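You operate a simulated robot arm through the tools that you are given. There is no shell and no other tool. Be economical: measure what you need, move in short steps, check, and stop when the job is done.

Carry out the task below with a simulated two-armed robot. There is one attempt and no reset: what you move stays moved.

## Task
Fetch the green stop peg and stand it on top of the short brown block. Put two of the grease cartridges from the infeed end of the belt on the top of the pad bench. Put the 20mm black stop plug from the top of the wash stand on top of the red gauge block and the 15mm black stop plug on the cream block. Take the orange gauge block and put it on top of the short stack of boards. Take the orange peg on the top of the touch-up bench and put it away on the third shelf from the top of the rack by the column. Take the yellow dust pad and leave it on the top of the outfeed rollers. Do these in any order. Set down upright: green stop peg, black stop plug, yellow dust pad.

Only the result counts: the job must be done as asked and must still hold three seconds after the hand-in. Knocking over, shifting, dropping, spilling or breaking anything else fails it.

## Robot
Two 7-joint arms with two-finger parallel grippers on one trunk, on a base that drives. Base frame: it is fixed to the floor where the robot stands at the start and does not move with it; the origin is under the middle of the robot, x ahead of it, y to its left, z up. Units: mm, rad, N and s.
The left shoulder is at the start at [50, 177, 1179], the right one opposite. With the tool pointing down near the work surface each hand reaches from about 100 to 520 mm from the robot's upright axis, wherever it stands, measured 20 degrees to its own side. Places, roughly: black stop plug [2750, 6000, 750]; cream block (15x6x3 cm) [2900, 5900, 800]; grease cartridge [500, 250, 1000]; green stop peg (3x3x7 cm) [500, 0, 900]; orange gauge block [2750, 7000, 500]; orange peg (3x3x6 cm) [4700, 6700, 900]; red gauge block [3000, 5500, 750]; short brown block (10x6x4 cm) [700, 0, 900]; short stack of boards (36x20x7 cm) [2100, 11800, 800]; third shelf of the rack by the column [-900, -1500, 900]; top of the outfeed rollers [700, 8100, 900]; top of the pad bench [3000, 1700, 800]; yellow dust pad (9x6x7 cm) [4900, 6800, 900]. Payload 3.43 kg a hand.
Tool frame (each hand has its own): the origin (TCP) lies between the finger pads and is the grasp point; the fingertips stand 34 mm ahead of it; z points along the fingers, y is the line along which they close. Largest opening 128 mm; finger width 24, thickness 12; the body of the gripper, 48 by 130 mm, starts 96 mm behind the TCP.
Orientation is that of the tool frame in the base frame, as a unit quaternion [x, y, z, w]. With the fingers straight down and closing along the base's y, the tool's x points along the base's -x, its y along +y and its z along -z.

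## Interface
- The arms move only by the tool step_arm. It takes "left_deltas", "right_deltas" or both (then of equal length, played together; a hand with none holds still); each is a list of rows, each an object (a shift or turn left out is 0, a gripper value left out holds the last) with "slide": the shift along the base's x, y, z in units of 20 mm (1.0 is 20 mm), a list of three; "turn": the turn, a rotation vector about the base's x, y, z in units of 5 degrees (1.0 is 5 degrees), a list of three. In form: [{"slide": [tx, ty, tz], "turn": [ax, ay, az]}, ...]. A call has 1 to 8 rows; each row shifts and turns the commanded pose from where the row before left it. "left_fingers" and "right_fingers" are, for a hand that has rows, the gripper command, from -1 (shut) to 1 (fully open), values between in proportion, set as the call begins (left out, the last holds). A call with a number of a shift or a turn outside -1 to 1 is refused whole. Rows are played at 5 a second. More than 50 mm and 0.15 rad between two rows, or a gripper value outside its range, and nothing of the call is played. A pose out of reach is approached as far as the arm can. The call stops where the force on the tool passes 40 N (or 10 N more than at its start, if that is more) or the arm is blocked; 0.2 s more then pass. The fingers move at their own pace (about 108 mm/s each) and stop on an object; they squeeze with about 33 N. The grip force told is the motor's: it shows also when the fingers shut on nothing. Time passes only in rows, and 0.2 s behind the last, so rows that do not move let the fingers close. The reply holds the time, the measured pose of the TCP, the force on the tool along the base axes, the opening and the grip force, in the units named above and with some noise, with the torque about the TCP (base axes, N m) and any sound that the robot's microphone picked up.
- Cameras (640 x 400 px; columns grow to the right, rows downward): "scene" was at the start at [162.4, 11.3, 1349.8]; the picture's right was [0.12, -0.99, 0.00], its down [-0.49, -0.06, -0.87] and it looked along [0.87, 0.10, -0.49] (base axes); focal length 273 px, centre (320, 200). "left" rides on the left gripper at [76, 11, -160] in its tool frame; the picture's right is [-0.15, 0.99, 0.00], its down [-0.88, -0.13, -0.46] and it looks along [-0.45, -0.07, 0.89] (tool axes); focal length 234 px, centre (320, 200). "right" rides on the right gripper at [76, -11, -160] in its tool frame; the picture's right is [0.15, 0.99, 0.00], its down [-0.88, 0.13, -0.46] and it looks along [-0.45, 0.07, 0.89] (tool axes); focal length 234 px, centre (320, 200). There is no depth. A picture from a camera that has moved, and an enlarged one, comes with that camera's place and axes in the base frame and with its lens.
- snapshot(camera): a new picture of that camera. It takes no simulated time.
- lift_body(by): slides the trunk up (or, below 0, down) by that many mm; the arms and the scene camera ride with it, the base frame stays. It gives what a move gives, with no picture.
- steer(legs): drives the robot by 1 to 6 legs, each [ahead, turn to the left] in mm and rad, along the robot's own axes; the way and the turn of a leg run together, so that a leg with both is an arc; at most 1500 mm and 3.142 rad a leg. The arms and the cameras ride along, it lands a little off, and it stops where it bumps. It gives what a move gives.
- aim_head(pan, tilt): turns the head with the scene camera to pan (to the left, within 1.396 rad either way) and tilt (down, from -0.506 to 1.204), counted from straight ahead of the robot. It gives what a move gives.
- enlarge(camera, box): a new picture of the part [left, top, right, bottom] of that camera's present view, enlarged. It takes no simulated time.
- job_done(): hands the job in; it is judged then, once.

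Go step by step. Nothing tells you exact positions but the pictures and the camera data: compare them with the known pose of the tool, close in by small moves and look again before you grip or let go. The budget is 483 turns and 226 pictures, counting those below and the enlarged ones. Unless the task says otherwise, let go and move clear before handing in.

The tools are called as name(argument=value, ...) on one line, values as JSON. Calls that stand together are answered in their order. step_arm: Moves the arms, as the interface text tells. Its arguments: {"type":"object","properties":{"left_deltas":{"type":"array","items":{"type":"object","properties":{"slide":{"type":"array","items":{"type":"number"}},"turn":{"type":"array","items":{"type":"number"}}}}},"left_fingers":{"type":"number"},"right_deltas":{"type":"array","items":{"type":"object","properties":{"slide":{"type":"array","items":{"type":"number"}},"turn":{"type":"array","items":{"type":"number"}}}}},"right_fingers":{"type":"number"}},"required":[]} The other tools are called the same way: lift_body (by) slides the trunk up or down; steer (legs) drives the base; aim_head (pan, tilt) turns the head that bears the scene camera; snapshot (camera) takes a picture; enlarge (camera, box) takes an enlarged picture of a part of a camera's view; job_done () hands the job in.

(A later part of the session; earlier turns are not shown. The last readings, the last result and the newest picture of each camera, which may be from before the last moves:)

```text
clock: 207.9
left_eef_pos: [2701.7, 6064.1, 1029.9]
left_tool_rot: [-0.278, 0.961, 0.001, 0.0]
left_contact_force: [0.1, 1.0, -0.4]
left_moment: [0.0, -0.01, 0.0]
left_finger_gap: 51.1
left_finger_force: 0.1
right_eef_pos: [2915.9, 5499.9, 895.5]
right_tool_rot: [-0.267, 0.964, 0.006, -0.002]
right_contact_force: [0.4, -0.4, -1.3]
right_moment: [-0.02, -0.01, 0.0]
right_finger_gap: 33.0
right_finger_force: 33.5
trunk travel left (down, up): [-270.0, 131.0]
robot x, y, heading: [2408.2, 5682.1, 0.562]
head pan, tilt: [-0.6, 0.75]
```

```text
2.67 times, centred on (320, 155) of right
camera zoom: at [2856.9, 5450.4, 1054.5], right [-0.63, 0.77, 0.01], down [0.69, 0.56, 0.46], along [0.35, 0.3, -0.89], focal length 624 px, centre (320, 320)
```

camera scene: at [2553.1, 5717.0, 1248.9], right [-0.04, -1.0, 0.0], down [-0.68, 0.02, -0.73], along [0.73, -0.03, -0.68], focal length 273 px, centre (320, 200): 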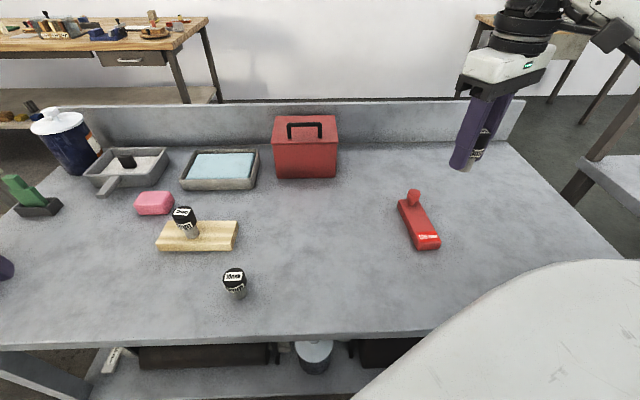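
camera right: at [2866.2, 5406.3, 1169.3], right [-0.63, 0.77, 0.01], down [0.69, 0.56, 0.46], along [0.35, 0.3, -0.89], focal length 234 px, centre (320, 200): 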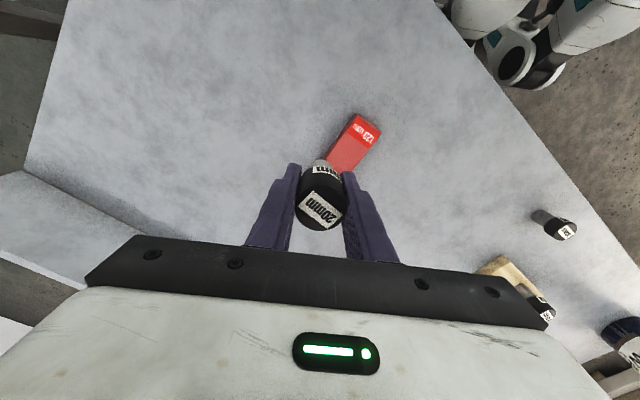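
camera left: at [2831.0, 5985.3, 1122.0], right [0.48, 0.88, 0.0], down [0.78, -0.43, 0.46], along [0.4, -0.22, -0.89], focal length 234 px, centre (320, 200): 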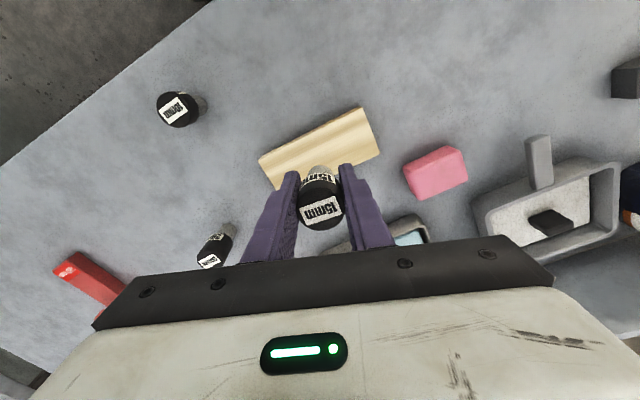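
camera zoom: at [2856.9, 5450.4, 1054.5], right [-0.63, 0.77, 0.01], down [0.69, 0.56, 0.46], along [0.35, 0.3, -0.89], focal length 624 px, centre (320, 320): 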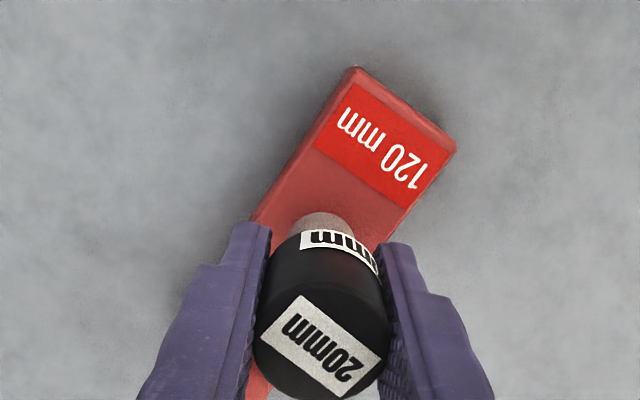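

step_arm(right_deltas=[{"slide": [0, 0, -0.3]}, {"slide": [0, 0, -0.1]}])

step_arm(right_deltas=[{"slide": [0, 0, -0.1]}, {"slide": [0, 0, -0.1]}])

step_arm(right_deltas=[{"slide": [0, 0, -0.08]}, {"slide": [0, 0, -0.08]}])

```text
clock: 208.5
left_eef_pos: [2701.5, 6066.1, 1029.5]
left_tool_rot: [-0.277, 0.961, 0.0, 0.0]
left_contact_force: [-0.2, 0.5, -0.2]
left_moment: [0.0, 0.03, 0.0]
left_finger_gap: 51.1
left_finger_force: 0.0
right_eef_pos: [2915.3, 5502.4, 887.9]
right_tool_rot: [-0.266, 0.964, 0.006, -0.002]
right_contact_force: [0.0, -0.1, -0.7]
right_moment: [0.04, 0.02, -0.01]
right_finger_gap: 33.1
right_finger_force: 33.4
trunk travel left (down, up): [-270.0, 131.0]
robot x, y, heading: [2410.0, 5682.6, 0.561]
head pan, tilt: [-0.6, 0.75]
```

```text
clock: 209.1
left_eef_pos: [2701.3, 6064.4, 1029.1]
left_tool_rot: [-0.277, 0.961, 0.0, 0.0]
left_contact_force: [-0.7, 0.0, -0.7]
left_moment: [-0.02, -0.02, -0.04]
left_finger_gap: 51.3
left_finger_force: 0.1
right_eef_pos: [2915.7, 5503.3, 885.3]
right_tool_rot: [-0.266, 0.964, 0.006, -0.002]
right_contact_force: [-0.1, 0.5, 2.6]
right_moment: [-0.05, 0.0, 0.01]
right_finger_gap: 32.9
right_finger_force: 32.7
trunk travel left (down, up): [-270.0, 131.0]
robot x, y, heading: [2412.6, 5684.3, 0.565]
head pan, tilt: [-0.6, 0.75]
```

```text
clock: 209.7
left_eef_pos: [2699.4, 6065.8, 1030.2]
left_tool_rot: [-0.277, 0.961, 0.0, 0.002]
left_contact_force: [0.2, 0.3, 1.0]
left_moment: [-0.05, -0.04, -0.01]
left_finger_gap: 51.4
left_finger_force: 0.0
right_eef_pos: [2915.3, 5502.5, 885.9]
right_tool_rot: [-0.265, 0.964, 0.006, 0.001]
right_contact_force: [0.2, 3.2, 22.2]
right_moment: [-0.12, 0.14, -0.07]
right_finger_gap: 33.1
right_finger_force: 32.8
trunk travel left (down, up): [-270.0, 131.0]
robot x, y, heading: [2409.2, 5685.2, 0.563]
head pan, tilt: [-0.6, 0.75]
```

Contact at z≈885. I ease up, check, and release.

step_arm(right_deltas=[{"slide": [0, 0, 0.13]}, {"slide": [0, 0, 0]}])

enlarge(camera="scene", box=[380, 170, 480, 260])

step_arm(right_deltas=[{"slide": [0, 0, 0]}, {"slide": [0, 0, 0]}], right_fingers=-0.2)

step_arm(right_deltas=[{"slide": [0, 0, 0.5]}, {"slide": [0, 0, 1]}, {"slide": [0, 0, 1]}, {"slide": [0, 0, 1]}, {"slide": [0, 0, 1]}, {"slide": [0, 0, 1]}, {"slide": [0, 0, 1]}])

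snapshot(camera="scene")

```text
clock: 210.3
left_eef_pos: [2700.8, 6064.6, 1029.4]
left_tool_rot: [-0.277, 0.961, 0.0, 0.001]
left_contact_force: [0.1, 0.1, 0.8]
left_moment: [-0.02, 0.0, 0.0]
left_finger_gap: 51.1
left_finger_force: 0.0
right_eef_pos: [2915.6, 5500.7, 884.3]
right_tool_rot: [-0.266, 0.964, 0.006, -0.002]
right_contact_force: [2.4, 4.5, 11.1]
right_moment: [0.06, -0.13, 0.04]
right_finger_gap: 32.9
right_finger_force: 33.2
trunk travel left (down, up): [-270.0, 131.0]
robot x, y, heading: [2410.0, 5680.4, 0.567]
head pan, tilt: [-0.6, 0.75]
```

```text
4.44 times, centred on (430, 215) of scene
camera zoom: at [2552.3, 5717.7, 1249.0], right [-0.04, -1.0, 0.0], down [-0.68, 0.02, -0.73], along [0.73, -0.03, -0.68], focal length 1214 px, centre (-169, 133)
```

zoom: 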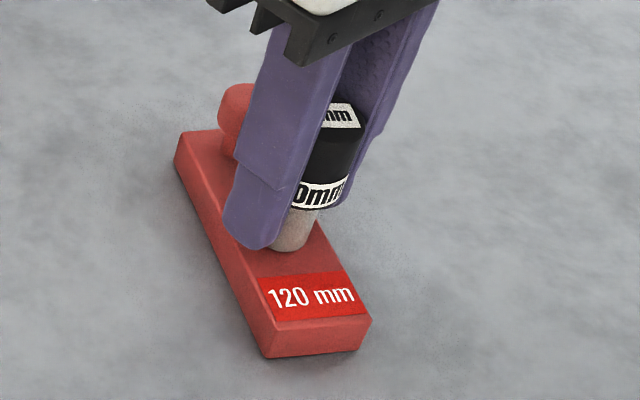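

```text
clock: 210.9
left_eef_pos: [2701.3, 6063.8, 1028.9]
left_tool_rot: [-0.277, 0.961, 0.001, -0.001]
left_contact_force: [0.0, -0.3, 0.5]
left_moment: [0.01, 0.02, 0.02]
left_finger_gap: 51.3
left_finger_force: 0.0
right_eef_pos: [2915.4, 5501.2, 884.2]
right_tool_rot: [-0.267, 0.964, 0.006, -0.003]
right_contact_force: [0.2, -0.5, 0.4]
right_moment: [0.02, 0.02, 0.02]
right_finger_gap: 51.0
right_finger_force: 0.1
trunk travel left (down, up): [-270.0, 131.0]
robot x, y, heading: [2410.0, 5682.2, 0.565]
head pan, tilt: [-0.6, 0.75]
```

```text
clock: 212.7
left_eef_pos: [2700.9, 6064.4, 1028.7]
left_tool_rot: [-0.277, 0.961, 0.0, 0.0]
left_contact_force: [-0.3, -0.6, 0.5]
left_moment: [-0.02, -0.01, 0.01]
left_finger_gap: 51.1
left_finger_force: 0.0
right_eef_pos: [2901.3, 5493.2, 970.9]
right_tool_rot: [-0.265, 0.961, -0.016, -0.077]
right_contact_force: [0.2, 1.0, 0.7]
right_moment: [0.0, -0.01, -0.04]
right_finger_gap: 51.4
right_finger_force: 0.0
trunk travel left (down, up): [-270.0, 131.0]
robot x, y, heading: [2409.3, 5679.8, 0.563]
head pan, tilt: [-0.6, 0.75]
stopped in row 7 (right hand): the arm was blocked; the commanded pose is now the measured one
```

```text
148 pictures are left
camera scene: at [2552.8, 5716.9, 1249.0], right [-0.04, -1.0, 0.0], down [-0.68, 0.02, -0.73], along [0.73, -0.03, -0.68], focal length 273 px, centre (320, 200)
```

scene: 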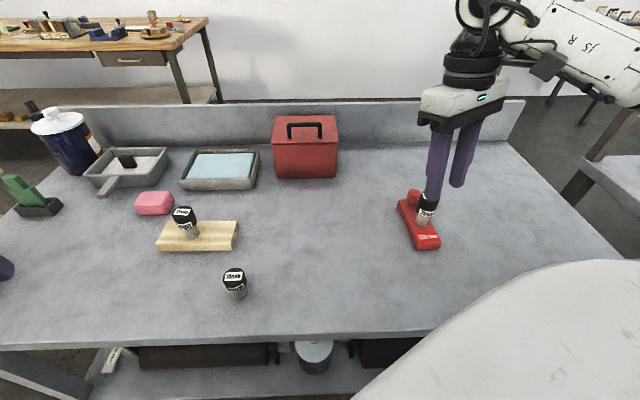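

The arm stopped with a slight tilt; I check the plug and that the fingers are clear.

enlarge(camera="scene", box=[370, 130, 500, 260])

snapshot(camera="right")

```text
3.08 times, centred on (435, 195) of scene
camera zoom: at [2552.8, 5716.9, 1249.0], right [-0.04, -1.0, 0.0], down [-0.68, 0.02, -0.73], along [0.73, -0.03, -0.68], focal length 841 px, centre (-34, 215)
```

zoom: 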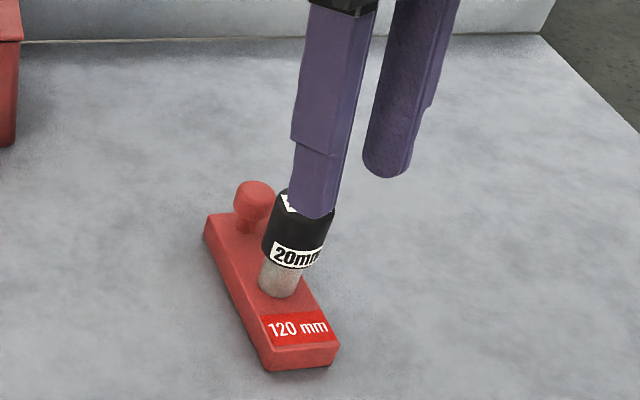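

```text
146 pictures are left
camera right: at [2864.8, 5455.3, 1139.6], right [-0.63, 0.78, 0.03], down [0.74, 0.59, 0.31], along [0.22, 0.22, -0.95], focal length 234 px, centre (320, 200)
```

right: 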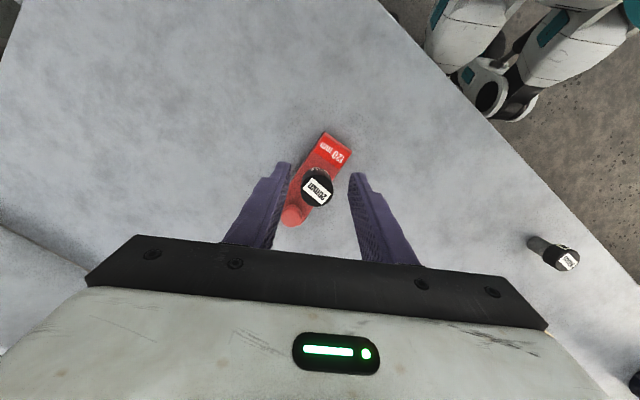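

The plug stands upright on the red block. I withdraw the right hand upward and back.

step_arm(right_deltas=[{"slide": [0, 0, 0.7]}, {"slide": [-0.3, 0.2, 1]}, {"slide": [-0.5, 0.3, 1]}, {"slide": [-0.8, 0.4, 0.5]}, {"slide": [-1, 0.4, 0.5]}, {"slide": [-1, 0.4, 0]}, {"slide": [-1, 0.4, 0]}])

```text
clock: 214.3
left_eef_pos: [2701.2, 6065.0, 1029.1]
left_tool_rot: [-0.278, 0.961, 0.0, 0.0]
left_contact_force: [-0.4, -0.5, -1.1]
left_moment: [-0.04, 0.05, -0.02]
left_finger_gap: 51.1
left_finger_force: 0.0
right_eef_pos: [2813.0, 5532.8, 1043.8]
right_tool_rot: [-0.264, 0.961, -0.016, -0.077]
right_contact_force: [-1.2, 0.4, 0.6]
right_moment: [-0.01, 0.01, 0.02]
right_finger_gap: 51.3
right_finger_force: 0.0
trunk travel left (down, up): [-270.0, 131.0]
robot x, y, heading: [2407.5, 5684.0, 0.567]
head pan, tilt: [-0.6, 0.75]
```

I level the right hand, back off and go look at the orange gauge block.

step_arm(right_deltas=[{"turn": [0.41, -0.8, 0]}, {"turn": [0.41, -0.8, 0]}])

steer(legs=[[-250, 0], [0, 1.0], [1150, 0], [0, -1.57]])

aim_head(pan=0, tilt=0.5)

snapshot(camera="scene")

```text
clock: 214.9
left_eef_pos: [2699.6, 6064.1, 1030.1]
left_tool_rot: [-0.277, 0.961, 0.0, 0.0]
left_contact_force: [0.9, -0.4, -0.2]
left_moment: [0.01, 0.02, 0.0]
left_finger_gap: 51.1
left_finger_force: 0.1
right_eef_pos: [2811.9, 5533.0, 1045.3]
right_tool_rot: [-0.265, 0.964, 0.0, 0.001]
right_contact_force: [-0.6, 0.1, -0.9]
right_moment: [0.01, 0.0, -0.01]
right_finger_gap: 51.2
right_finger_force: 0.0
trunk travel left (down, up): [-270.0, 131.0]
robot x, y, heading: [2404.8, 5681.3, 0.566]
head pan, tilt: [-0.6, 0.75]
```

```text
clock: 228.5
left_eef_pos: [2647.3, 6876.8, 1029.2]
left_tool_rot: [-0.015, 1.0, 0.001, 0.0]
left_contact_force: [0.4, -0.4, -0.8]
left_moment: [-0.01, 0.05, 0.03]
left_finger_gap: 51.1
left_finger_force: 0.1
right_eef_pos: [2472.9, 6363.9, 1045.4]
right_tool_rot: [-0.003, 1.0, 0.0, 0.0]
right_contact_force: [0.1, 0.7, -0.1]
right_moment: [0.02, 0.03, 0.03]
right_finger_gap: 51.3
right_finger_force: 0.0
trunk travel left (down, up): [-270.0, 131.0]
robot x, y, heading: [2201.5, 6694.5, 0.034]
head pan, tilt: [-0.6, 0.75]
```

```text
clock: 229.5
left_eef_pos: [2646.4, 6876.7, 1028.4]
left_tool_rot: [-0.016, 1.0, 0.001, 0.001]
left_contact_force: [-0.8, 1.0, -0.4]
left_moment: [0.02, 0.01, -0.01]
left_finger_gap: 51.5
left_finger_force: 0.0
right_eef_pos: [2474.6, 6364.6, 1046.3]
right_tool_rot: [-0.004, 1.0, 0.0, 0.0]
right_contact_force: [-0.3, -0.6, 1.0]
right_moment: [0.0, -0.03, 0.02]
right_finger_gap: 50.9
right_finger_force: 0.0
trunk travel left (down, up): [-270.0, 131.0]
robot x, y, heading: [2203.8, 6699.1, 0.037]
head pan, tilt: [0.0, 0.499]
```

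```text
145 pictures are left
camera scene: at [2364.2, 6701.6, 1270.9], right [0.03, -1.0, 0.0], down [-0.48, -0.02, -0.88], along [0.88, 0.03, -0.48], focal length 273 px, centre (320, 200)
```

scene: 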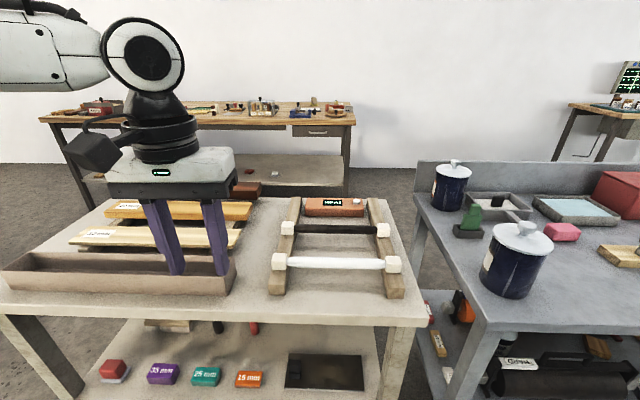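

enlarge(camera="scene", box=[80, 330, 380, 400])

enlarge(camera="scene", box=[260, 180, 420, 310])

```text
2.13 times, centred on (230, 365) of scene
camera zoom: at [2364.2, 6701.6, 1270.9], right [0.03, -1.0, 0.0], down [-0.48, -0.02, -0.88], along [0.88, 0.03, -0.48], focal length 583 px, centre (512, -152)
```

zoom: 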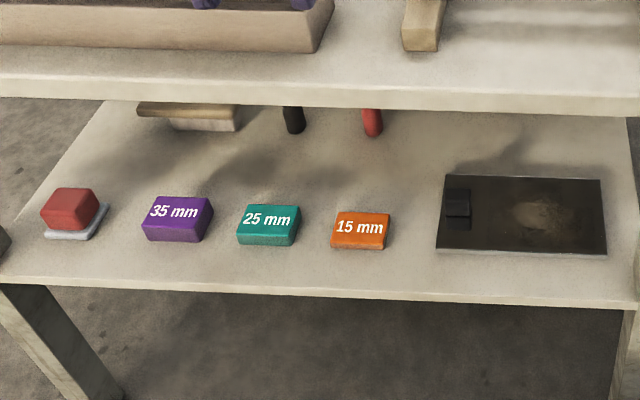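

```text
3.08 times, centred on (340, 245) of scene
camera zoom: at [2364.2, 6701.6, 1270.9], right [0.03, -1.0, 0.0], down [-0.48, -0.02, -0.88], along [0.88, 0.03, -0.48], focal length 841 px, centre (258, 62)
```

zoom: 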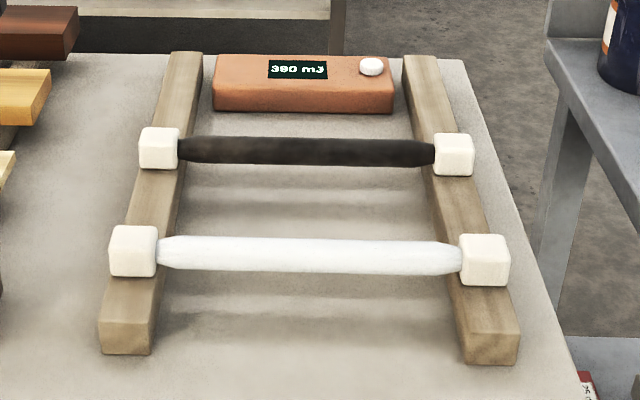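

The 15 mm orange gauge block lies on the lower shelf near (2769,6901,~510), just inside the front edge. I pull the left hand back, lower the trunk, and pitch the hand forward 45°.

step_arm(left_deltas=[{"slide": [-1, 0, 0]}, {"slide": [-1, 0, 0]}, {"slide": [-1, 0, 0]}, {"slide": [-1, 0, 0]}, {"slide": [-1, 0, 0]}, {"slide": [-1, 0, 0]}], left_fingers=1)

lift_body(by=-250)

step_arm(left_deltas=[{"turn": [0, -1, 0]}, {"turn": [0, -1, 0]}, {"turn": [0, -1, 0]}, {"turn": [0, -1, 0]}, {"turn": [0, -1, 0]}, {"turn": [0, -1, 0]}, {"turn": [0, -1, 0]}, {"turn": [0, -1, 0]}])

snapshot(camera="left")

snapshot(camera="scene")

```text
clock: 230.9
left_eef_pos: [2527.0, 6879.4, 1029.9]
left_tool_rot: [-0.016, 1.0, 0.0, 0.001]
left_contact_force: [0.7, 0.5, 0.4]
left_moment: [-0.02, -0.02, -0.01]
left_finger_gap: 127.9
left_finger_force: 0.0
right_eef_pos: [2472.8, 6365.1, 1045.9]
right_tool_rot: [-0.004, 1.0, 0.0, 0.001]
right_contact_force: [0.4, -0.2, -0.7]
right_moment: [-0.04, 0.02, 0.02]
right_finger_gap: 51.0
right_finger_force: 0.1
trunk travel left (down, up): [-270.0, 131.0]
robot x, y, heading: [2198.6, 6695.2, 0.032]
head pan, tilt: [0.0, 0.499]
```

```text
clock: 233.5
left_eef_pos: [2526.6, 6878.3, 779.7]
left_tool_rot: [-0.014, 1.0, 0.0, 0.0]
left_contact_force: [-0.7, 0.1, -0.4]
left_moment: [0.04, -0.01, 0.01]
left_finger_gap: 128.1
left_finger_force: 0.2
right_eef_pos: [2474.0, 6364.3, 796.6]
right_tool_rot: [-0.003, 1.0, 0.0, 0.0]
right_contact_force: [-0.8, 0.2, 0.0]
right_moment: [0.01, 0.0, 0.04]
right_finger_gap: 51.0
right_finger_force: 0.0
trunk travel left (down, up): [-20.0, 381.0]
robot x, y, heading: [2202.3, 6694.1, 0.035]
head pan, tilt: [0.0, 0.499]
```

```text
clock: 235.3
left_eef_pos: [2559.8, 6863.6, 805.7]
left_tool_rot: [-0.016, 0.94, -0.004, 0.342]
left_contact_force: [-0.5, 1.5, -0.3]
left_moment: [0.05, 0.0, -0.03]
left_finger_gap: 128.0
left_finger_force: 0.2
left hand out of reach, approached as far as the arm can: row 6, 7, 8
right_eef_pos: [2474.5, 6364.0, 795.7]
right_tool_rot: [-0.004, 1.0, 0.0, 0.0]
right_contact_force: [0.0, -0.6, -0.9]
right_moment: [-0.02, -0.04, 0.0]
right_finger_gap: 51.4
right_finger_force: 0.1
trunk travel left (down, up): [-20.0, 381.0]
robot x, y, heading: [2201.7, 6695.4, 0.029]
head pan, tilt: [0.0, 0.499]
```

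```text
142 pictures are left
camera left: at [2398.1, 6873.4, 880.0], right [0.09, 0.99, 0.08], down [0.38, -0.1, 0.92], along [0.92, -0.05, -0.39], focal length 234 px, centre (320, 200)
```

left: 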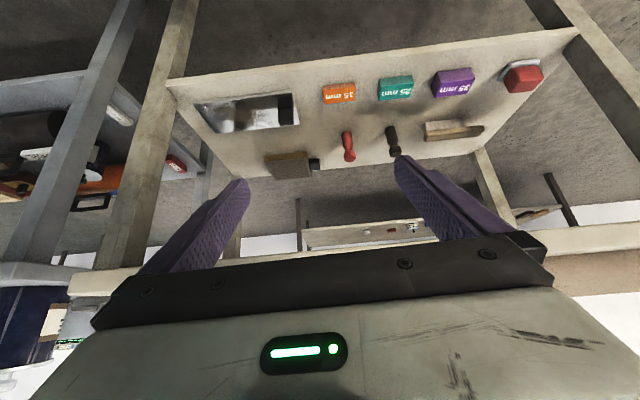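

```text
141 pictures are left
camera scene: at [2364.2, 6701.7, 1020.9], right [0.03, -1.0, 0.0], down [-0.48, -0.02, -0.88], along [0.88, 0.03, -0.48], focal length 273 px, centre (320, 200)
```

scene: 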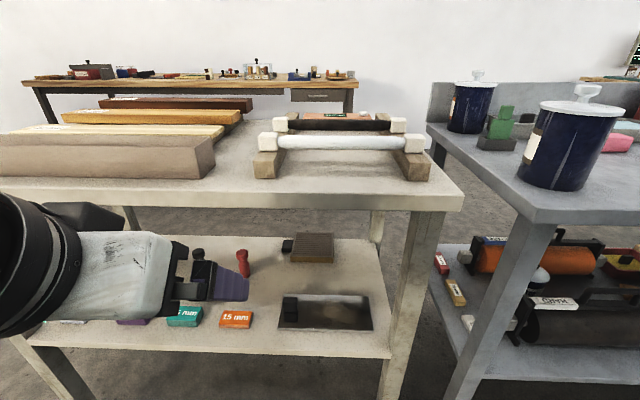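

enlarge(camera="left", box=[290, 60, 430, 140])

enlarge(camera="scene", box=[140, 280, 300, 370])

```text
4.57 times, centred on (360, 100) of left
camera zoom: at [2398.1, 6873.4, 880.0], right [0.09, 0.99, 0.08], down [0.38, -0.1, 0.92], along [0.92, -0.05, -0.39], focal length 1070 px, centre (137, 657)
```

zoom: 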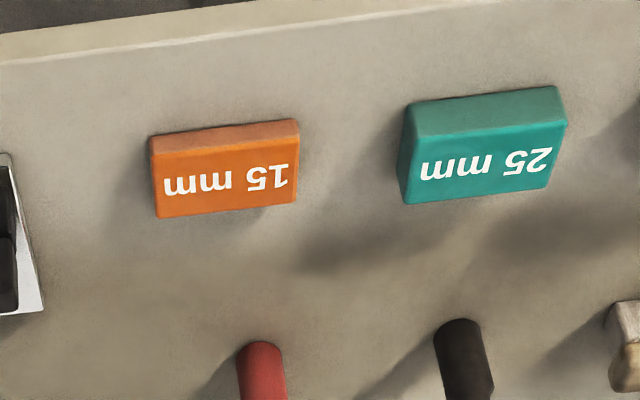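

```text
4.00 times, centred on (220, 325) of scene
camera zoom: at [2364.2, 6701.7, 1020.9], right [0.03, -1.0, 0.0], down [-0.48, -0.02, -0.88], along [0.88, 0.03, -0.48], focal length 1093 px, centre (720, -300)
```

zoom: 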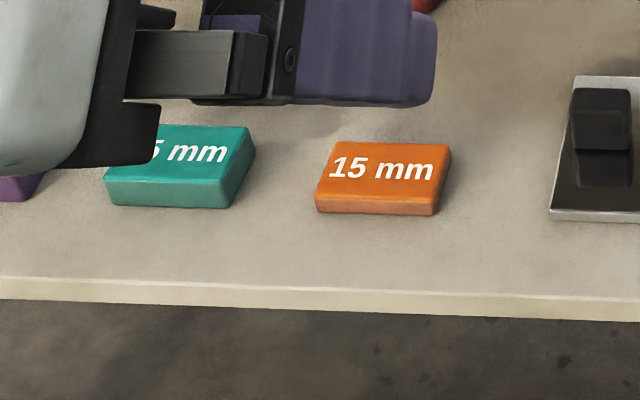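

The block is 72×40×15 mm with top centre (2790,6913,469); shelf z≈454. I pitch to 30°, lower the hand in front of the shelf.

step_arm(left_deltas=[{"slide": [0, 0.6, -1], "turn": [0, 1, 0]}, {"slide": [0, 0.6, -1], "turn": [0, 1, 0]}, {"slide": [0, 0.6, -1]}, {"slide": [0, 0.6, -1]}, {"slide": [0, 0, -1]}, {"slide": [0, 0, -1]}, {"slide": [0, 0, -1]}, {"slide": [0, 0, -1]}], left_fingers=0.6)

step_arm(left_deltas=[{"slide": [0.5, 0, -1]}, {"slide": [0.5, 0, -1]}, {"slide": [0.5, 0, -1]}, {"slide": [0.5, 0, -1]}, {"slide": [0.5, 0, -1]}])

snapshot(camera="left")

```text
clock: 237.1
left_eef_pos: [2586.5, 6910.0, 653.3]
left_tool_rot: [-0.015, 0.966, -0.003, 0.258]
left_contact_force: [0.5, -0.6, 0.4]
left_moment: [-0.03, 0.0, 0.01]
left_finger_gap: 102.3
left_finger_force: 0.0
left hand out of reach, approached as far as the arm can: row 4, 5, 6, 7
right_eef_pos: [2473.7, 6363.8, 796.2]
right_tool_rot: [-0.003, 1.0, 0.0, 0.0]
right_contact_force: [-0.4, -0.6, -0.1]
right_moment: [0.01, -0.04, -0.01]
right_finger_gap: 51.0
right_finger_force: 0.1
trunk travel left (down, up): [-20.0, 381.0]
robot x, y, heading: [2195.9, 6694.6, 0.034]
head pan, tilt: [0.0, 0.499]
```

```text
clock: 238.3
left_eef_pos: [2634.2, 6909.8, 556.4]
left_tool_rot: [-0.015, 0.966, -0.004, 0.259]
left_contact_force: [-0.4, -0.1, 0.2]
left_moment: [0.01, 0.0, -0.01]
left_finger_gap: 102.6
left_finger_force: 0.1
right_eef_pos: [2474.0, 6364.5, 795.1]
right_tool_rot: [-0.003, 1.0, 0.001, 0.001]
right_contact_force: [-0.9, -0.2, -1.2]
right_moment: [-0.03, -0.03, 0.0]
right_finger_gap: 51.2
right_finger_force: 0.0
trunk travel left (down, up): [-20.0, 381.0]
robot x, y, heading: [2201.0, 6694.5, 0.032]
head pan, tilt: [0.0, 0.499]
```

```text
138 pictures are left
camera left: at [2488.0, 6920.1, 655.9], right [0.1, 0.99, 0.06], down [0.54, -0.1, 0.84], along [0.84, -0.05, -0.54], focal length 234 px, centre (320, 200)
```

left: 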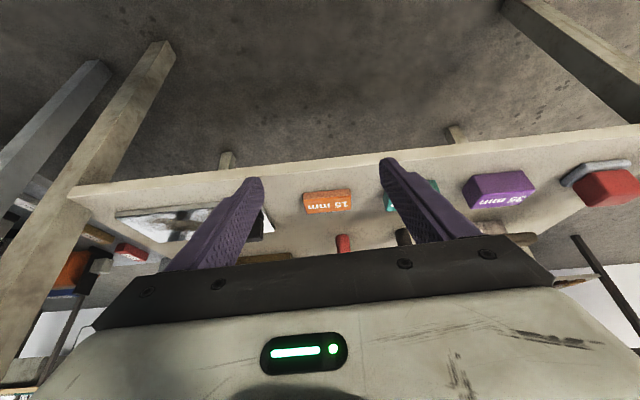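

step_arm(left_deltas=[{"slide": [1, 0.1, 0]}, {"slide": [1, 0.1, 0]}, {"slide": [1, 0, 0]}, {"slide": [1, 0, 0]}, {"slide": [1, 0, 0]}, {"slide": [1, 0, -0.3]}, {"slide": [1, 0, -0.3]}, {"slide": [0.25, 0, -0.3]}])

snapshot(camera="left")

snapshot(camera="scene")

```text
clock: 240.1
left_eef_pos: [2764.6, 6928.8, 552.1]
left_tool_rot: [-0.014, 0.966, -0.005, 0.259]
left_contact_force: [0.1, 0.5, 1.4]
left_moment: [0.0, 0.02, -0.03]
left_finger_gap: 102.3
left_finger_force: 0.2
left hand out of reach, approached as far as the arm can: row 6, 7, 8
right_eef_pos: [2474.0, 6364.6, 795.6]
right_tool_rot: [-0.004, 1.0, 0.0, -0.001]
right_contact_force: [0.1, 0.0, -0.6]
right_moment: [0.02, 0.04, 0.03]
right_finger_gap: 51.4
right_finger_force: 0.0
trunk travel left (down, up): [-20.0, 381.0]
robot x, y, heading: [2199.4, 6696.3, 0.035]
head pan, tilt: [0.0, 0.499]
```

```text
137 pictures are left
camera left: at [2618.5, 6938.7, 652.7], right [0.1, 0.99, 0.06], down [0.54, -0.1, 0.84], along [0.84, -0.05, -0.54], focal length 234 px, centre (320, 200)
```

left: 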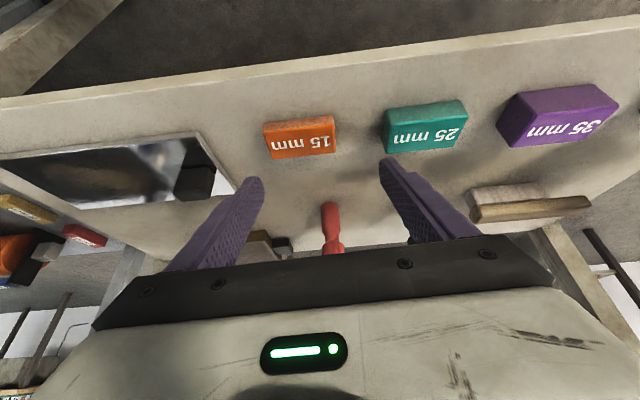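

```text
136 pictures are left
camera scene: at [2364.2, 6701.7, 1020.9], right [0.03, -1.0, 0.0], down [-0.48, -0.02, -0.88], along [0.88, 0.03, -0.48], focal length 273 px, centre (320, 200)
```

scene: 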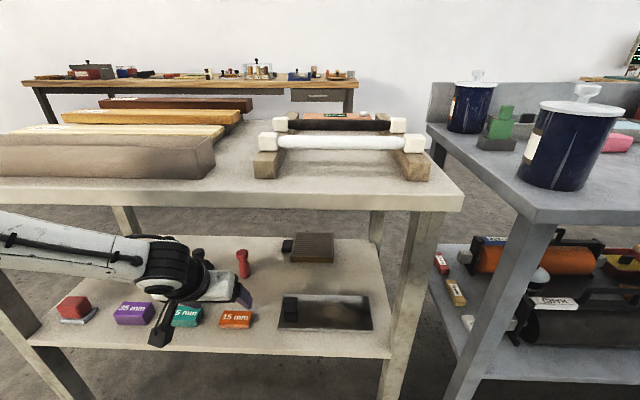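

Reach is short; I pull the hand back and drive 120 mm closer.

step_arm(left_deltas=[{"slide": [-1, 0, 0]}, {"slide": [-1, 0, 0]}, {"slide": [-1, 0, 0]}, {"slide": [-1, 0, 0]}, {"slide": [-1, 0, 0]}, {"slide": [-1, -0.4, 0]}, {"slide": [0, -0.4, 0]}])

steer(legs=[[120, 0]])

snapshot(camera="left")

```text
clock: 241.7
left_eef_pos: [2646.2, 6913.4, 554.3]
left_tool_rot: [-0.016, 0.966, -0.004, 0.259]
left_contact_force: [0.7, 0.5, 0.4]
left_moment: [0.0, 0.03, 0.05]
left_finger_gap: 102.4
left_finger_force: 0.0
right_eef_pos: [2474.2, 6364.0, 796.1]
right_tool_rot: [-0.003, 1.0, 0.0, 0.0]
right_contact_force: [0.3, -0.5, 0.2]
right_moment: [0.0, -0.03, 0.01]
right_finger_gap: 51.1
right_finger_force: 0.0
trunk travel left (down, up): [-20.0, 381.0]
robot x, y, heading: [2203.7, 6690.4, 0.036]
head pan, tilt: [0.0, 0.499]
```

```text
clock: 242.9
left_eef_pos: [2762.9, 6916.4, 552.4]
left_tool_rot: [-0.014, 0.966, -0.004, 0.259]
left_contact_force: [-1.0, 0.7, -0.3]
left_moment: [0.04, -0.05, 0.02]
left_finger_gap: 102.2
left_finger_force: 0.1
right_eef_pos: [2590.9, 6367.1, 794.8]
right_tool_rot: [-0.002, 1.0, 0.0, 0.0]
right_contact_force: [0.0, 0.5, -0.4]
right_moment: [0.01, -0.01, -0.01]
right_finger_gap: 51.3
right_finger_force: 0.1
trunk travel left (down, up): [-20.0, 381.0]
robot x, y, heading: [2321.8, 6697.2, 0.032]
head pan, tilt: [0.0, 0.499]
```

```text
135 pictures are left
camera left: at [2616.6, 6925.9, 654.1], right [0.1, 0.99, 0.06], down [0.54, -0.1, 0.84], along [0.84, -0.05, -0.54], focal length 234 px, centre (320, 200)
```

left: 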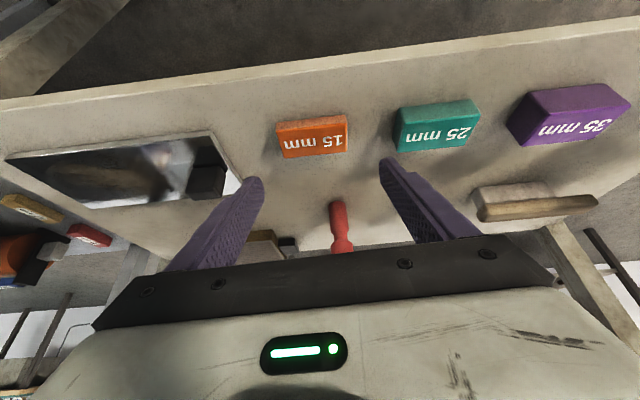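

step_arm(left_deltas=[{"slide": [0.8, -0.25, 0]}, {"slide": [0, 0, -1]}, {"slide": [0, 0, -1]}])

snapshot(camera="left")

enlarge(camera="scene", box=[80, 280, 280, 400])

```text
clock: 243.7
left_eef_pos: [2778.2, 6913.4, 515.1]
left_tool_rot: [-0.014, 0.966, -0.004, 0.259]
left_contact_force: [-0.7, 0.4, -0.1]
left_moment: [-0.02, 0.0, 0.04]
left_finger_gap: 102.2
left_finger_force: 0.1
right_eef_pos: [2589.2, 6368.0, 795.7]
right_tool_rot: [-0.003, 1.0, 0.0, 0.0]
right_contact_force: [-0.6, 1.4, -0.2]
right_moment: [0.03, 0.0, -0.01]
right_finger_gap: 51.3
right_finger_force: 0.1
trunk travel left (down, up): [-20.0, 381.0]
robot x, y, heading: [2320.6, 6704.0, 0.034]
head pan, tilt: [0.0, 0.499]
```

```text
134 pictures are left
camera left: at [2631.9, 6922.7, 615.7], right [0.1, 0.99, 0.06], down [0.54, -0.1, 0.84], along [0.84, -0.05, -0.54], focal length 234 px, centre (320, 200)
```

left: 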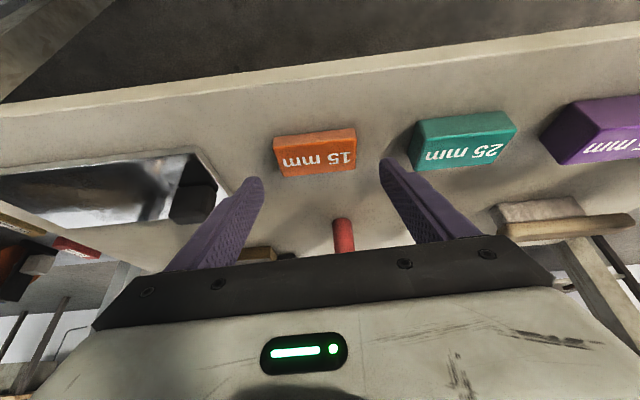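

```text
3.20 times, centred on (180, 340) of scene
camera zoom: at [2481.5, 6705.5, 1020.9], right [0.03, -1.0, 0.0], down [-0.48, -0.02, -0.88], along [0.88, 0.03, -0.48], focal length 874 px, centre (768, -248)
```

zoom: 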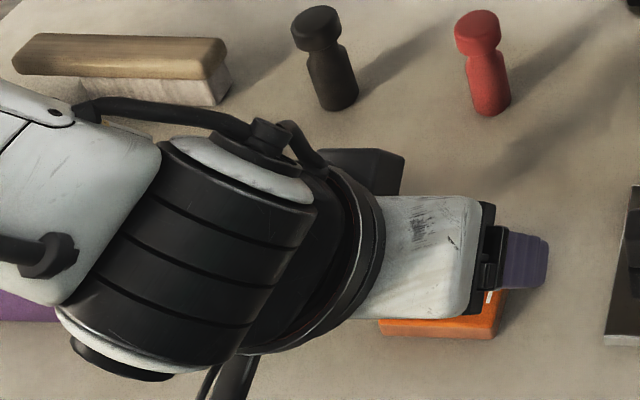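

step_arm(left_deltas=[{"slide": [0, 0, -0.5]}, {"slide": [0, 0, -0.5]}, {"slide": [0, 0, -0.2]}])

enlarge(camera="left", box=[220, 100, 420, 230])

```text
clock: 244.5
left_eef_pos: [2773.6, 6924.8, 505.9]
left_tool_rot: [-0.014, 0.966, -0.004, 0.258]
left_contact_force: [-0.7, 1.0, -0.9]
left_moment: [0.03, 0.02, 0.03]
left_finger_gap: 102.4
left_finger_force: 0.1
left hand out of reach, approached as far as the arm can: row 1, 2, 3
right_eef_pos: [2590.0, 6368.2, 795.9]
right_tool_rot: [-0.003, 1.0, 0.0, 0.0]
right_contact_force: [0.0, 0.1, 0.6]
right_moment: [0.03, 0.03, -0.03]
right_finger_gap: 51.2
right_finger_force: 0.1
trunk travel left (down, up): [-20.0, 381.0]
robot x, y, heading: [2319.9, 6702.0, 0.035]
head pan, tilt: [0.0, 0.499]
```

```text
3.08 times, centred on (320, 165) of left
camera zoom: at [2628.6, 6934.3, 605.1], right [0.1, 0.99, 0.06], down [0.54, -0.1, 0.84], along [0.84, -0.05, -0.54], focal length 720 px, centre (320, 308)
```

zoom: 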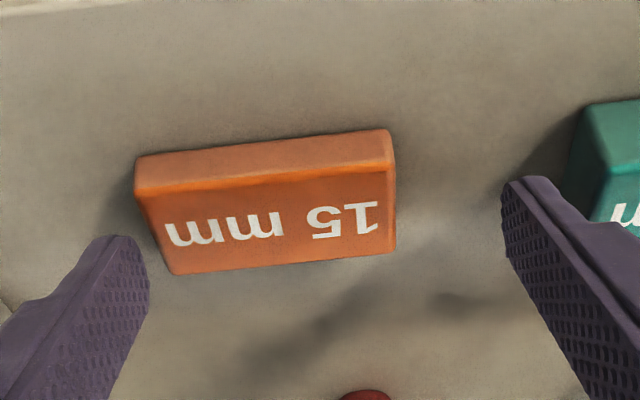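

step_arm(left_deltas=[{"slide": [0, 0, 1]}, {"slide": [-1, -0.3, 0.5]}, {"slide": [-1, -0.3, 0]}, {"slide": [-1, 0, 0]}, {"slide": [-1, 0, 0]}], right_deltas=[{"slide": [-1, 0, 0]}, {"slide": [-1, 0, 0]}, {"slide": [-1, 0, 0]}, {"slide": [-1, 0, 0]}, {"slide": [-1, 0, 0]}])

steer(legs=[[80, 0]])

lift_body(by=-18)

snapshot(camera="left")

```text
clock: 245.7
left_eef_pos: [2692.6, 6912.1, 536.6]
left_tool_rot: [-0.015, 0.966, -0.003, 0.259]
left_contact_force: [-0.7, 0.6, 0.0]
left_moment: [0.0, -0.05, -0.02]
left_finger_gap: 102.3
left_finger_force: 0.1
right_eef_pos: [2502.9, 6398.8, 791.8]
right_tool_rot: [-0.003, 1.0, 0.0, 0.0]
right_contact_force: [0.2, 0.7, 0.2]
right_moment: [0.02, 0.03, 0.0]
right_finger_gap: 51.2
right_finger_force: 0.1
right hand out of reach, approached as far as the arm can: row 2, 3, 4, 5
trunk travel left (down, up): [-20.0, 381.0]
robot x, y, heading: [2318.4, 6697.8, 0.033]
head pan, tilt: [0.0, 0.499]
```

```text
clock: 246.9
left_eef_pos: [2769.1, 6913.0, 540.7]
left_tool_rot: [-0.015, 0.966, -0.005, 0.258]
left_contact_force: [-0.7, -0.1, 0.2]
left_moment: [-0.01, -0.02, 0.0]
left_finger_gap: 102.2
left_finger_force: 0.0
right_eef_pos: [2585.5, 6400.7, 791.9]
right_tool_rot: [-0.003, 1.0, 0.002, 0.001]
right_contact_force: [0.0, 0.8, -1.2]
right_moment: [0.0, -0.03, 0.01]
right_finger_gap: 51.0
right_finger_force: 0.0
trunk travel left (down, up): [-20.0, 381.0]
robot x, y, heading: [2401.9, 6700.6, 0.04]
head pan, tilt: [0.0, 0.499]
stopped in leg 1: the robot was blocked; the commanded pose is now the measured one
```

```text
clock: 247.6
left_eef_pos: [2767.4, 6911.9, 527.2]
left_tool_rot: [-0.014, 0.964, -0.005, 0.264]
left_contact_force: [0.4, -0.1, 0.3]
left_moment: [0.02, 0.0, 0.01]
left_finger_gap: 102.2
left_finger_force: 0.0
right_eef_pos: [2582.1, 6399.3, 774.4]
right_tool_rot: [-0.003, 1.0, 0.002, 0.005]
right_contact_force: [0.3, -0.3, 0.2]
right_moment: [-0.02, -0.01, -0.02]
right_finger_gap: 51.2
right_finger_force: 0.0
trunk travel left (down, up): [-2.0, 399.0]
robot x, y, heading: [2405.8, 6703.6, 0.037]
head pan, tilt: [0.0, 0.499]
```

```text
131 pictures are left
camera left: at [2620.4, 6921.7, 625.9], right [0.1, 0.99, 0.06], down [0.53, -0.1, 0.84], along [0.84, -0.06, -0.54], focal length 234 px, centre (320, 200)
```

left: 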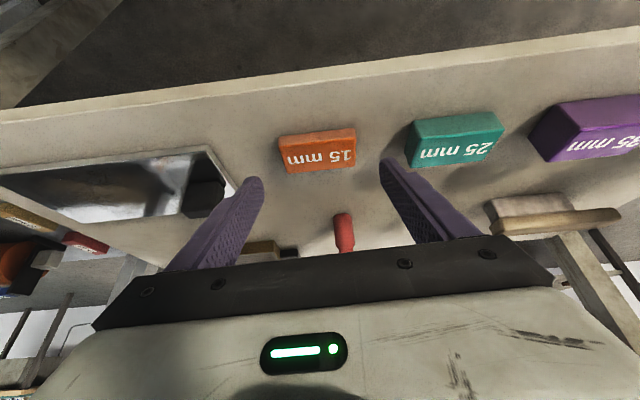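

Something touched; I back off 40 mm and look.

steer(legs=[[-40, 0]])

aim_head(pan=0.4, tilt=0.7)

snapshot(camera="scene")

snapshot(camera="right")

```text
clock: 248.5
left_eef_pos: [2730.7, 6911.7, 519.6]
left_tool_rot: [-0.014, 0.967, -0.006, 0.255]
left_contact_force: [0.4, -0.3, 0.4]
left_moment: [-0.02, 0.0, -0.01]
left_finger_gap: 102.6
left_finger_force: 0.1
right_eef_pos: [2548.6, 6399.5, 773.8]
right_tool_rot: [-0.003, 1.0, 0.0, -0.001]
right_contact_force: [-0.1, -0.7, 0.2]
right_moment: [0.0, -0.05, 0.02]
right_finger_gap: 51.5
right_finger_force: 0.2
trunk travel left (down, up): [-2.0, 399.0]
robot x, y, heading: [2360.8, 6698.0, 0.037]
head pan, tilt: [0.0, 0.499]
```

```text
clock: 249.3
left_eef_pos: [2730.9, 6911.0, 517.8]
left_tool_rot: [-0.014, 0.967, -0.006, 0.256]
left_contact_force: [0.2, -0.1, 0.8]
left_moment: [-0.01, -0.03, -0.03]
left_finger_gap: 102.2
left_finger_force: 0.0
right_eef_pos: [2548.7, 6398.2, 773.2]
right_tool_rot: [-0.003, 1.0, 0.0, -0.001]
right_contact_force: [-0.5, 0.1, -0.6]
right_moment: [0.02, 0.02, -0.01]
right_finger_gap: 51.3
right_finger_force: 0.0
trunk travel left (down, up): [-2.0, 399.0]
robot x, y, heading: [2362.0, 6698.7, 0.039]
head pan, tilt: [0.4, 0.7]
```

```text
130 pictures are left
camera scene: at [2511.7, 6739.5, 985.2], right [0.42, -0.91, 0.0], down [-0.58, -0.27, -0.77], along [0.69, 0.32, -0.64], focal length 273 px, centre (320, 200)
```

scene: 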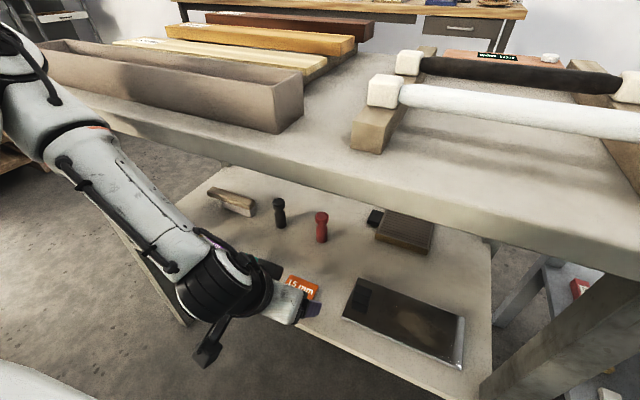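

```text
129 pictures are left
camera right: at [2472.2, 6387.2, 932.3], right [-0.15, 0.99, 0.0], down [0.88, 0.13, 0.45], along [0.45, 0.07, -0.89], focal length 234 px, centre (320, 200)
```

right: 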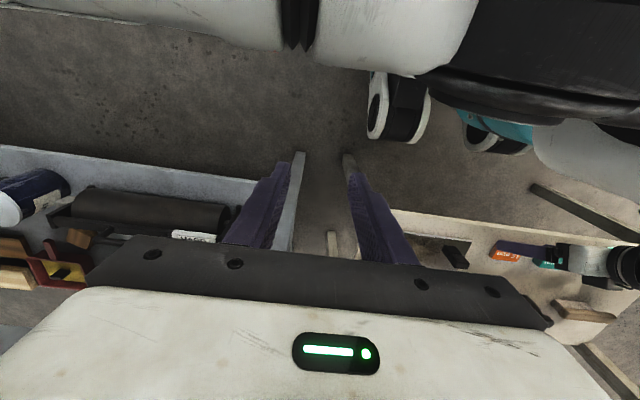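

The left forearm is what touched the table edge. From here I pitch the hand more (45°) so the wrist sits lower and farther back, then retry.

step_arm(left_deltas=[{"slide": [0, 0, 0.5], "turn": [0, -1, 0]}, {"slide": [0, 0, 0.5], "turn": [0, -1, 0]}, {"slide": [0.5, 0, 0], "turn": [0, -1, 0]}, {"slide": [0.5, 0, 0]}, {"slide": [0.5, 0, 0]}, {"slide": [0.5, 0.1, 0]}])

step_arm(left_deltas=[{"slide": [0, 0, -0.5]}, {"slide": [0, 0, -0.5]}])

snapshot(camera="left")

```text
clock: 250.8
left_eef_pos: [2787.6, 6915.5, 535.0]
left_tool_rot: [-0.013, 0.925, -0.008, 0.379]
left_contact_force: [0.0, 0.2, 0.4]
left_moment: [0.0, -0.02, -0.01]
left_finger_gap: 102.3
left_finger_force: 0.1
left hand out of reach, approached as far as the arm can: row 1, 2, 3
right_eef_pos: [2547.4, 6399.6, 773.8]
right_tool_rot: [-0.002, 1.0, 0.0, -0.002]
right_contact_force: [0.9, -0.9, -0.6]
right_moment: [-0.01, 0.04, 0.03]
right_finger_gap: 51.2
right_finger_force: 0.0
trunk travel left (down, up): [-2.0, 399.0]
robot x, y, heading: [2362.7, 6699.9, 0.032]
head pan, tilt: [0.4, 0.7]
```

```text
clock: 251.3
left_eef_pos: [2787.6, 6921.2, 521.3]
left_tool_rot: [-0.013, 0.925, -0.009, 0.379]
left_contact_force: [-0.3, 0.7, -0.5]
left_moment: [0.03, 0.01, -0.01]
left_finger_gap: 102.3
left_finger_force: 0.1
left hand out of reach, approached as far as the arm can: row 2
right_eef_pos: [2547.9, 6399.4, 772.5]
right_tool_rot: [-0.002, 1.0, 0.0, -0.001]
right_contact_force: [0.5, 0.1, 0.0]
right_moment: [0.0, -0.01, 0.03]
right_finger_gap: 50.9
right_finger_force: 0.1
trunk travel left (down, up): [-2.0, 399.0]
robot x, y, heading: [2361.4, 6700.0, 0.035]
head pan, tilt: [0.4, 0.7]
```

```text
128 pictures are left
camera left: at [2620.8, 6931.2, 582.7], right [0.09, 0.99, 0.08], down [0.31, -0.1, 0.95], along [0.95, -0.06, -0.32], focal length 234 px, centre (320, 200)
```

left: 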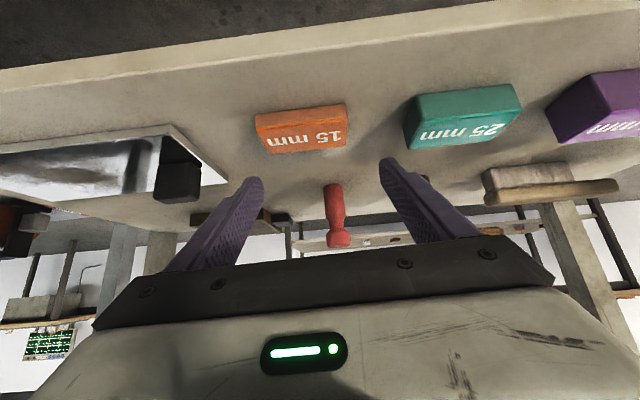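

Reach downward seems limited by arm geometry; a steeper hand at this closer base should do. I go back to 30° and try lowering here.

step_arm(left_deltas=[{"slide": [-0.5, -0.2, 0.3], "turn": [0, 1, 0]}, {"slide": [-0.2, -0.2, 0.3], "turn": [0, 1, 0]}, {"slide": [0, 0, 0], "turn": [0, 1, 0]}, {"slide": [0, 0, -0.5]}, {"slide": [0, 0, -0.5]}])

step_arm(left_deltas=[{"slide": [0, 0, -0.3]}, {"slide": [0, 0, -0.3]}, {"slide": [0, 0, -0.3]}])

```text
clock: 252.6
left_eef_pos: [2771.1, 6913.0, 514.3]
left_tool_rot: [-0.015, 0.967, -0.005, 0.256]
left_contact_force: [0.3, -1.0, -0.3]
left_moment: [-0.02, 0.01, -0.02]
left_finger_gap: 102.5
left_finger_force: 0.1
right_eef_pos: [2547.4, 6399.2, 772.9]
right_tool_rot: [-0.002, 1.0, 0.0, 0.0]
right_contact_force: [-0.3, 0.0, -0.1]
right_moment: [0.01, 0.01, 0.02]
right_finger_gap: 51.5
right_finger_force: 0.0
trunk travel left (down, up): [-2.0, 399.0]
robot x, y, heading: [2366.1, 6702.5, 0.038]
head pan, tilt: [0.4, 0.7]
```

```text
clock: 253.3
left_eef_pos: [2770.9, 6912.4, 496.4]
left_tool_rot: [-0.014, 0.966, -0.005, 0.256]
left_contact_force: [-2.7, -0.4, 7.9]
left_moment: [0.49, 0.06, 0.21]
left_finger_gap: 102.6
left_finger_force: 0.5
right_eef_pos: [2547.9, 6398.9, 774.7]
right_tool_rot: [-0.002, 1.0, 0.001, 0.0]
right_contact_force: [0.5, 0.0, -0.7]
right_moment: [-0.02, -0.03, 0.0]
right_finger_gap: 51.2
right_finger_force: 0.1
trunk travel left (down, up): [-2.0, 399.0]
robot x, y, heading: [2361.9, 6701.2, 0.039]
head pan, tilt: [0.4, 0.7]
```

step_arm(left_deltas=[{"slide": [0, 0, 0.15]}, {"slide": [0.3, 0, 0]}])

enlarge(camera="left", box=[200, 80, 440, 240])

enlarge(camera="scene", box=[230, 220, 390, 340])

```text
clock: 253.9
left_eef_pos: [2778.7, 6912.4, 496.4]
left_tool_rot: [-0.014, 0.967, -0.007, 0.255]
left_contact_force: [-0.2, -0.7, -0.5]
left_moment: [-0.04, -0.04, -0.03]
left_finger_gap: 102.2
left_finger_force: 0.0
right_eef_pos: [2547.9, 6399.9, 773.2]
right_tool_rot: [-0.003, 1.0, -0.001, -0.001]
right_contact_force: [0.0, -0.1, 0.0]
right_moment: [-0.01, -0.01, -0.02]
right_finger_gap: 51.2
right_finger_force: 0.1
trunk travel left (down, up): [-2.0, 399.0]
robot x, y, heading: [2363.5, 6702.9, 0.033]
head pan, tilt: [0.4, 0.7]
```

```text
2.50 times, centred on (320, 160) of left
camera zoom: at [2633.4, 6922.3, 599.3], right [0.1, 0.99, 0.05], down [0.54, -0.1, 0.83], along [0.83, -0.06, -0.55], focal length 585 px, centre (320, 300)
```

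zoom: 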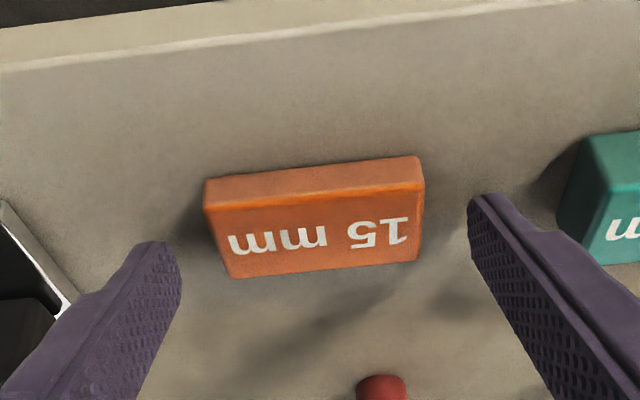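

```text
3.33 times, centred on (310, 280) of scene
camera zoom: at [2511.7, 6739.6, 985.2], right [0.42, -0.91, 0.0], down [-0.58, -0.27, -0.76], along [0.69, 0.32, -0.64], focal length 911 px, centre (353, -67)
```

zoom: 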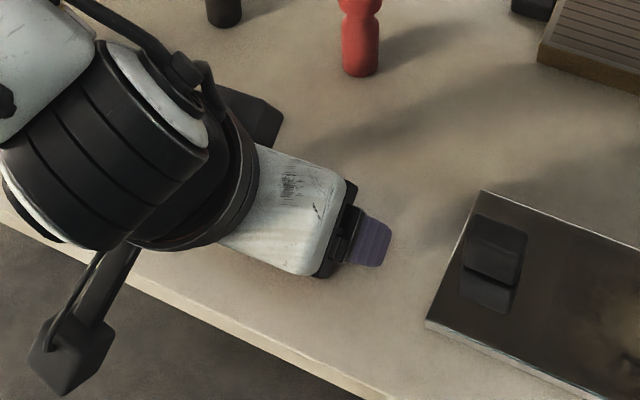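

The fingers straddle the block. I close.

step_arm(left_deltas=[{"slide": [0, 0, 0]}, {"slide": [0, 0, 0]}, {"slide": [0, 0, 0]}], left_fingers=-1)

enlarge(camera="left", box=[200, 80, 440, 240])

```text
clock: 254.8
left_eef_pos: [2778.8, 6912.7, 498.5]
left_tool_rot: [-0.014, 0.967, -0.006, 0.255]
left_contact_force: [0.4, -0.8, -0.1]
left_moment: [0.0, -0.01, 0.01]
left_finger_gap: 69.2
left_finger_force: 33.0
right_eef_pos: [2547.7, 6400.2, 772.7]
right_tool_rot: [-0.003, 1.0, 0.0, -0.001]
right_contact_force: [0.9, 1.3, 0.0]
right_moment: [0.02, -0.05, -0.01]
right_finger_gap: 51.2
right_finger_force: 0.1
trunk travel left (down, up): [-2.0, 399.0]
robot x, y, heading: [2361.3, 6699.3, 0.035]
head pan, tilt: [0.4, 0.7]
```

```text
2.50 times, centred on (320, 160) of left
camera zoom: at [2633.5, 6922.3, 599.4], right [0.1, 0.99, 0.05], down [0.54, -0.1, 0.83], along [0.83, -0.06, -0.55], focal length 585 px, centre (320, 300)
```

zoom: 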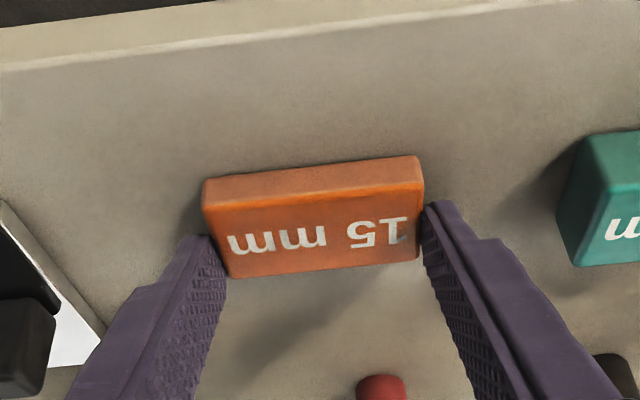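

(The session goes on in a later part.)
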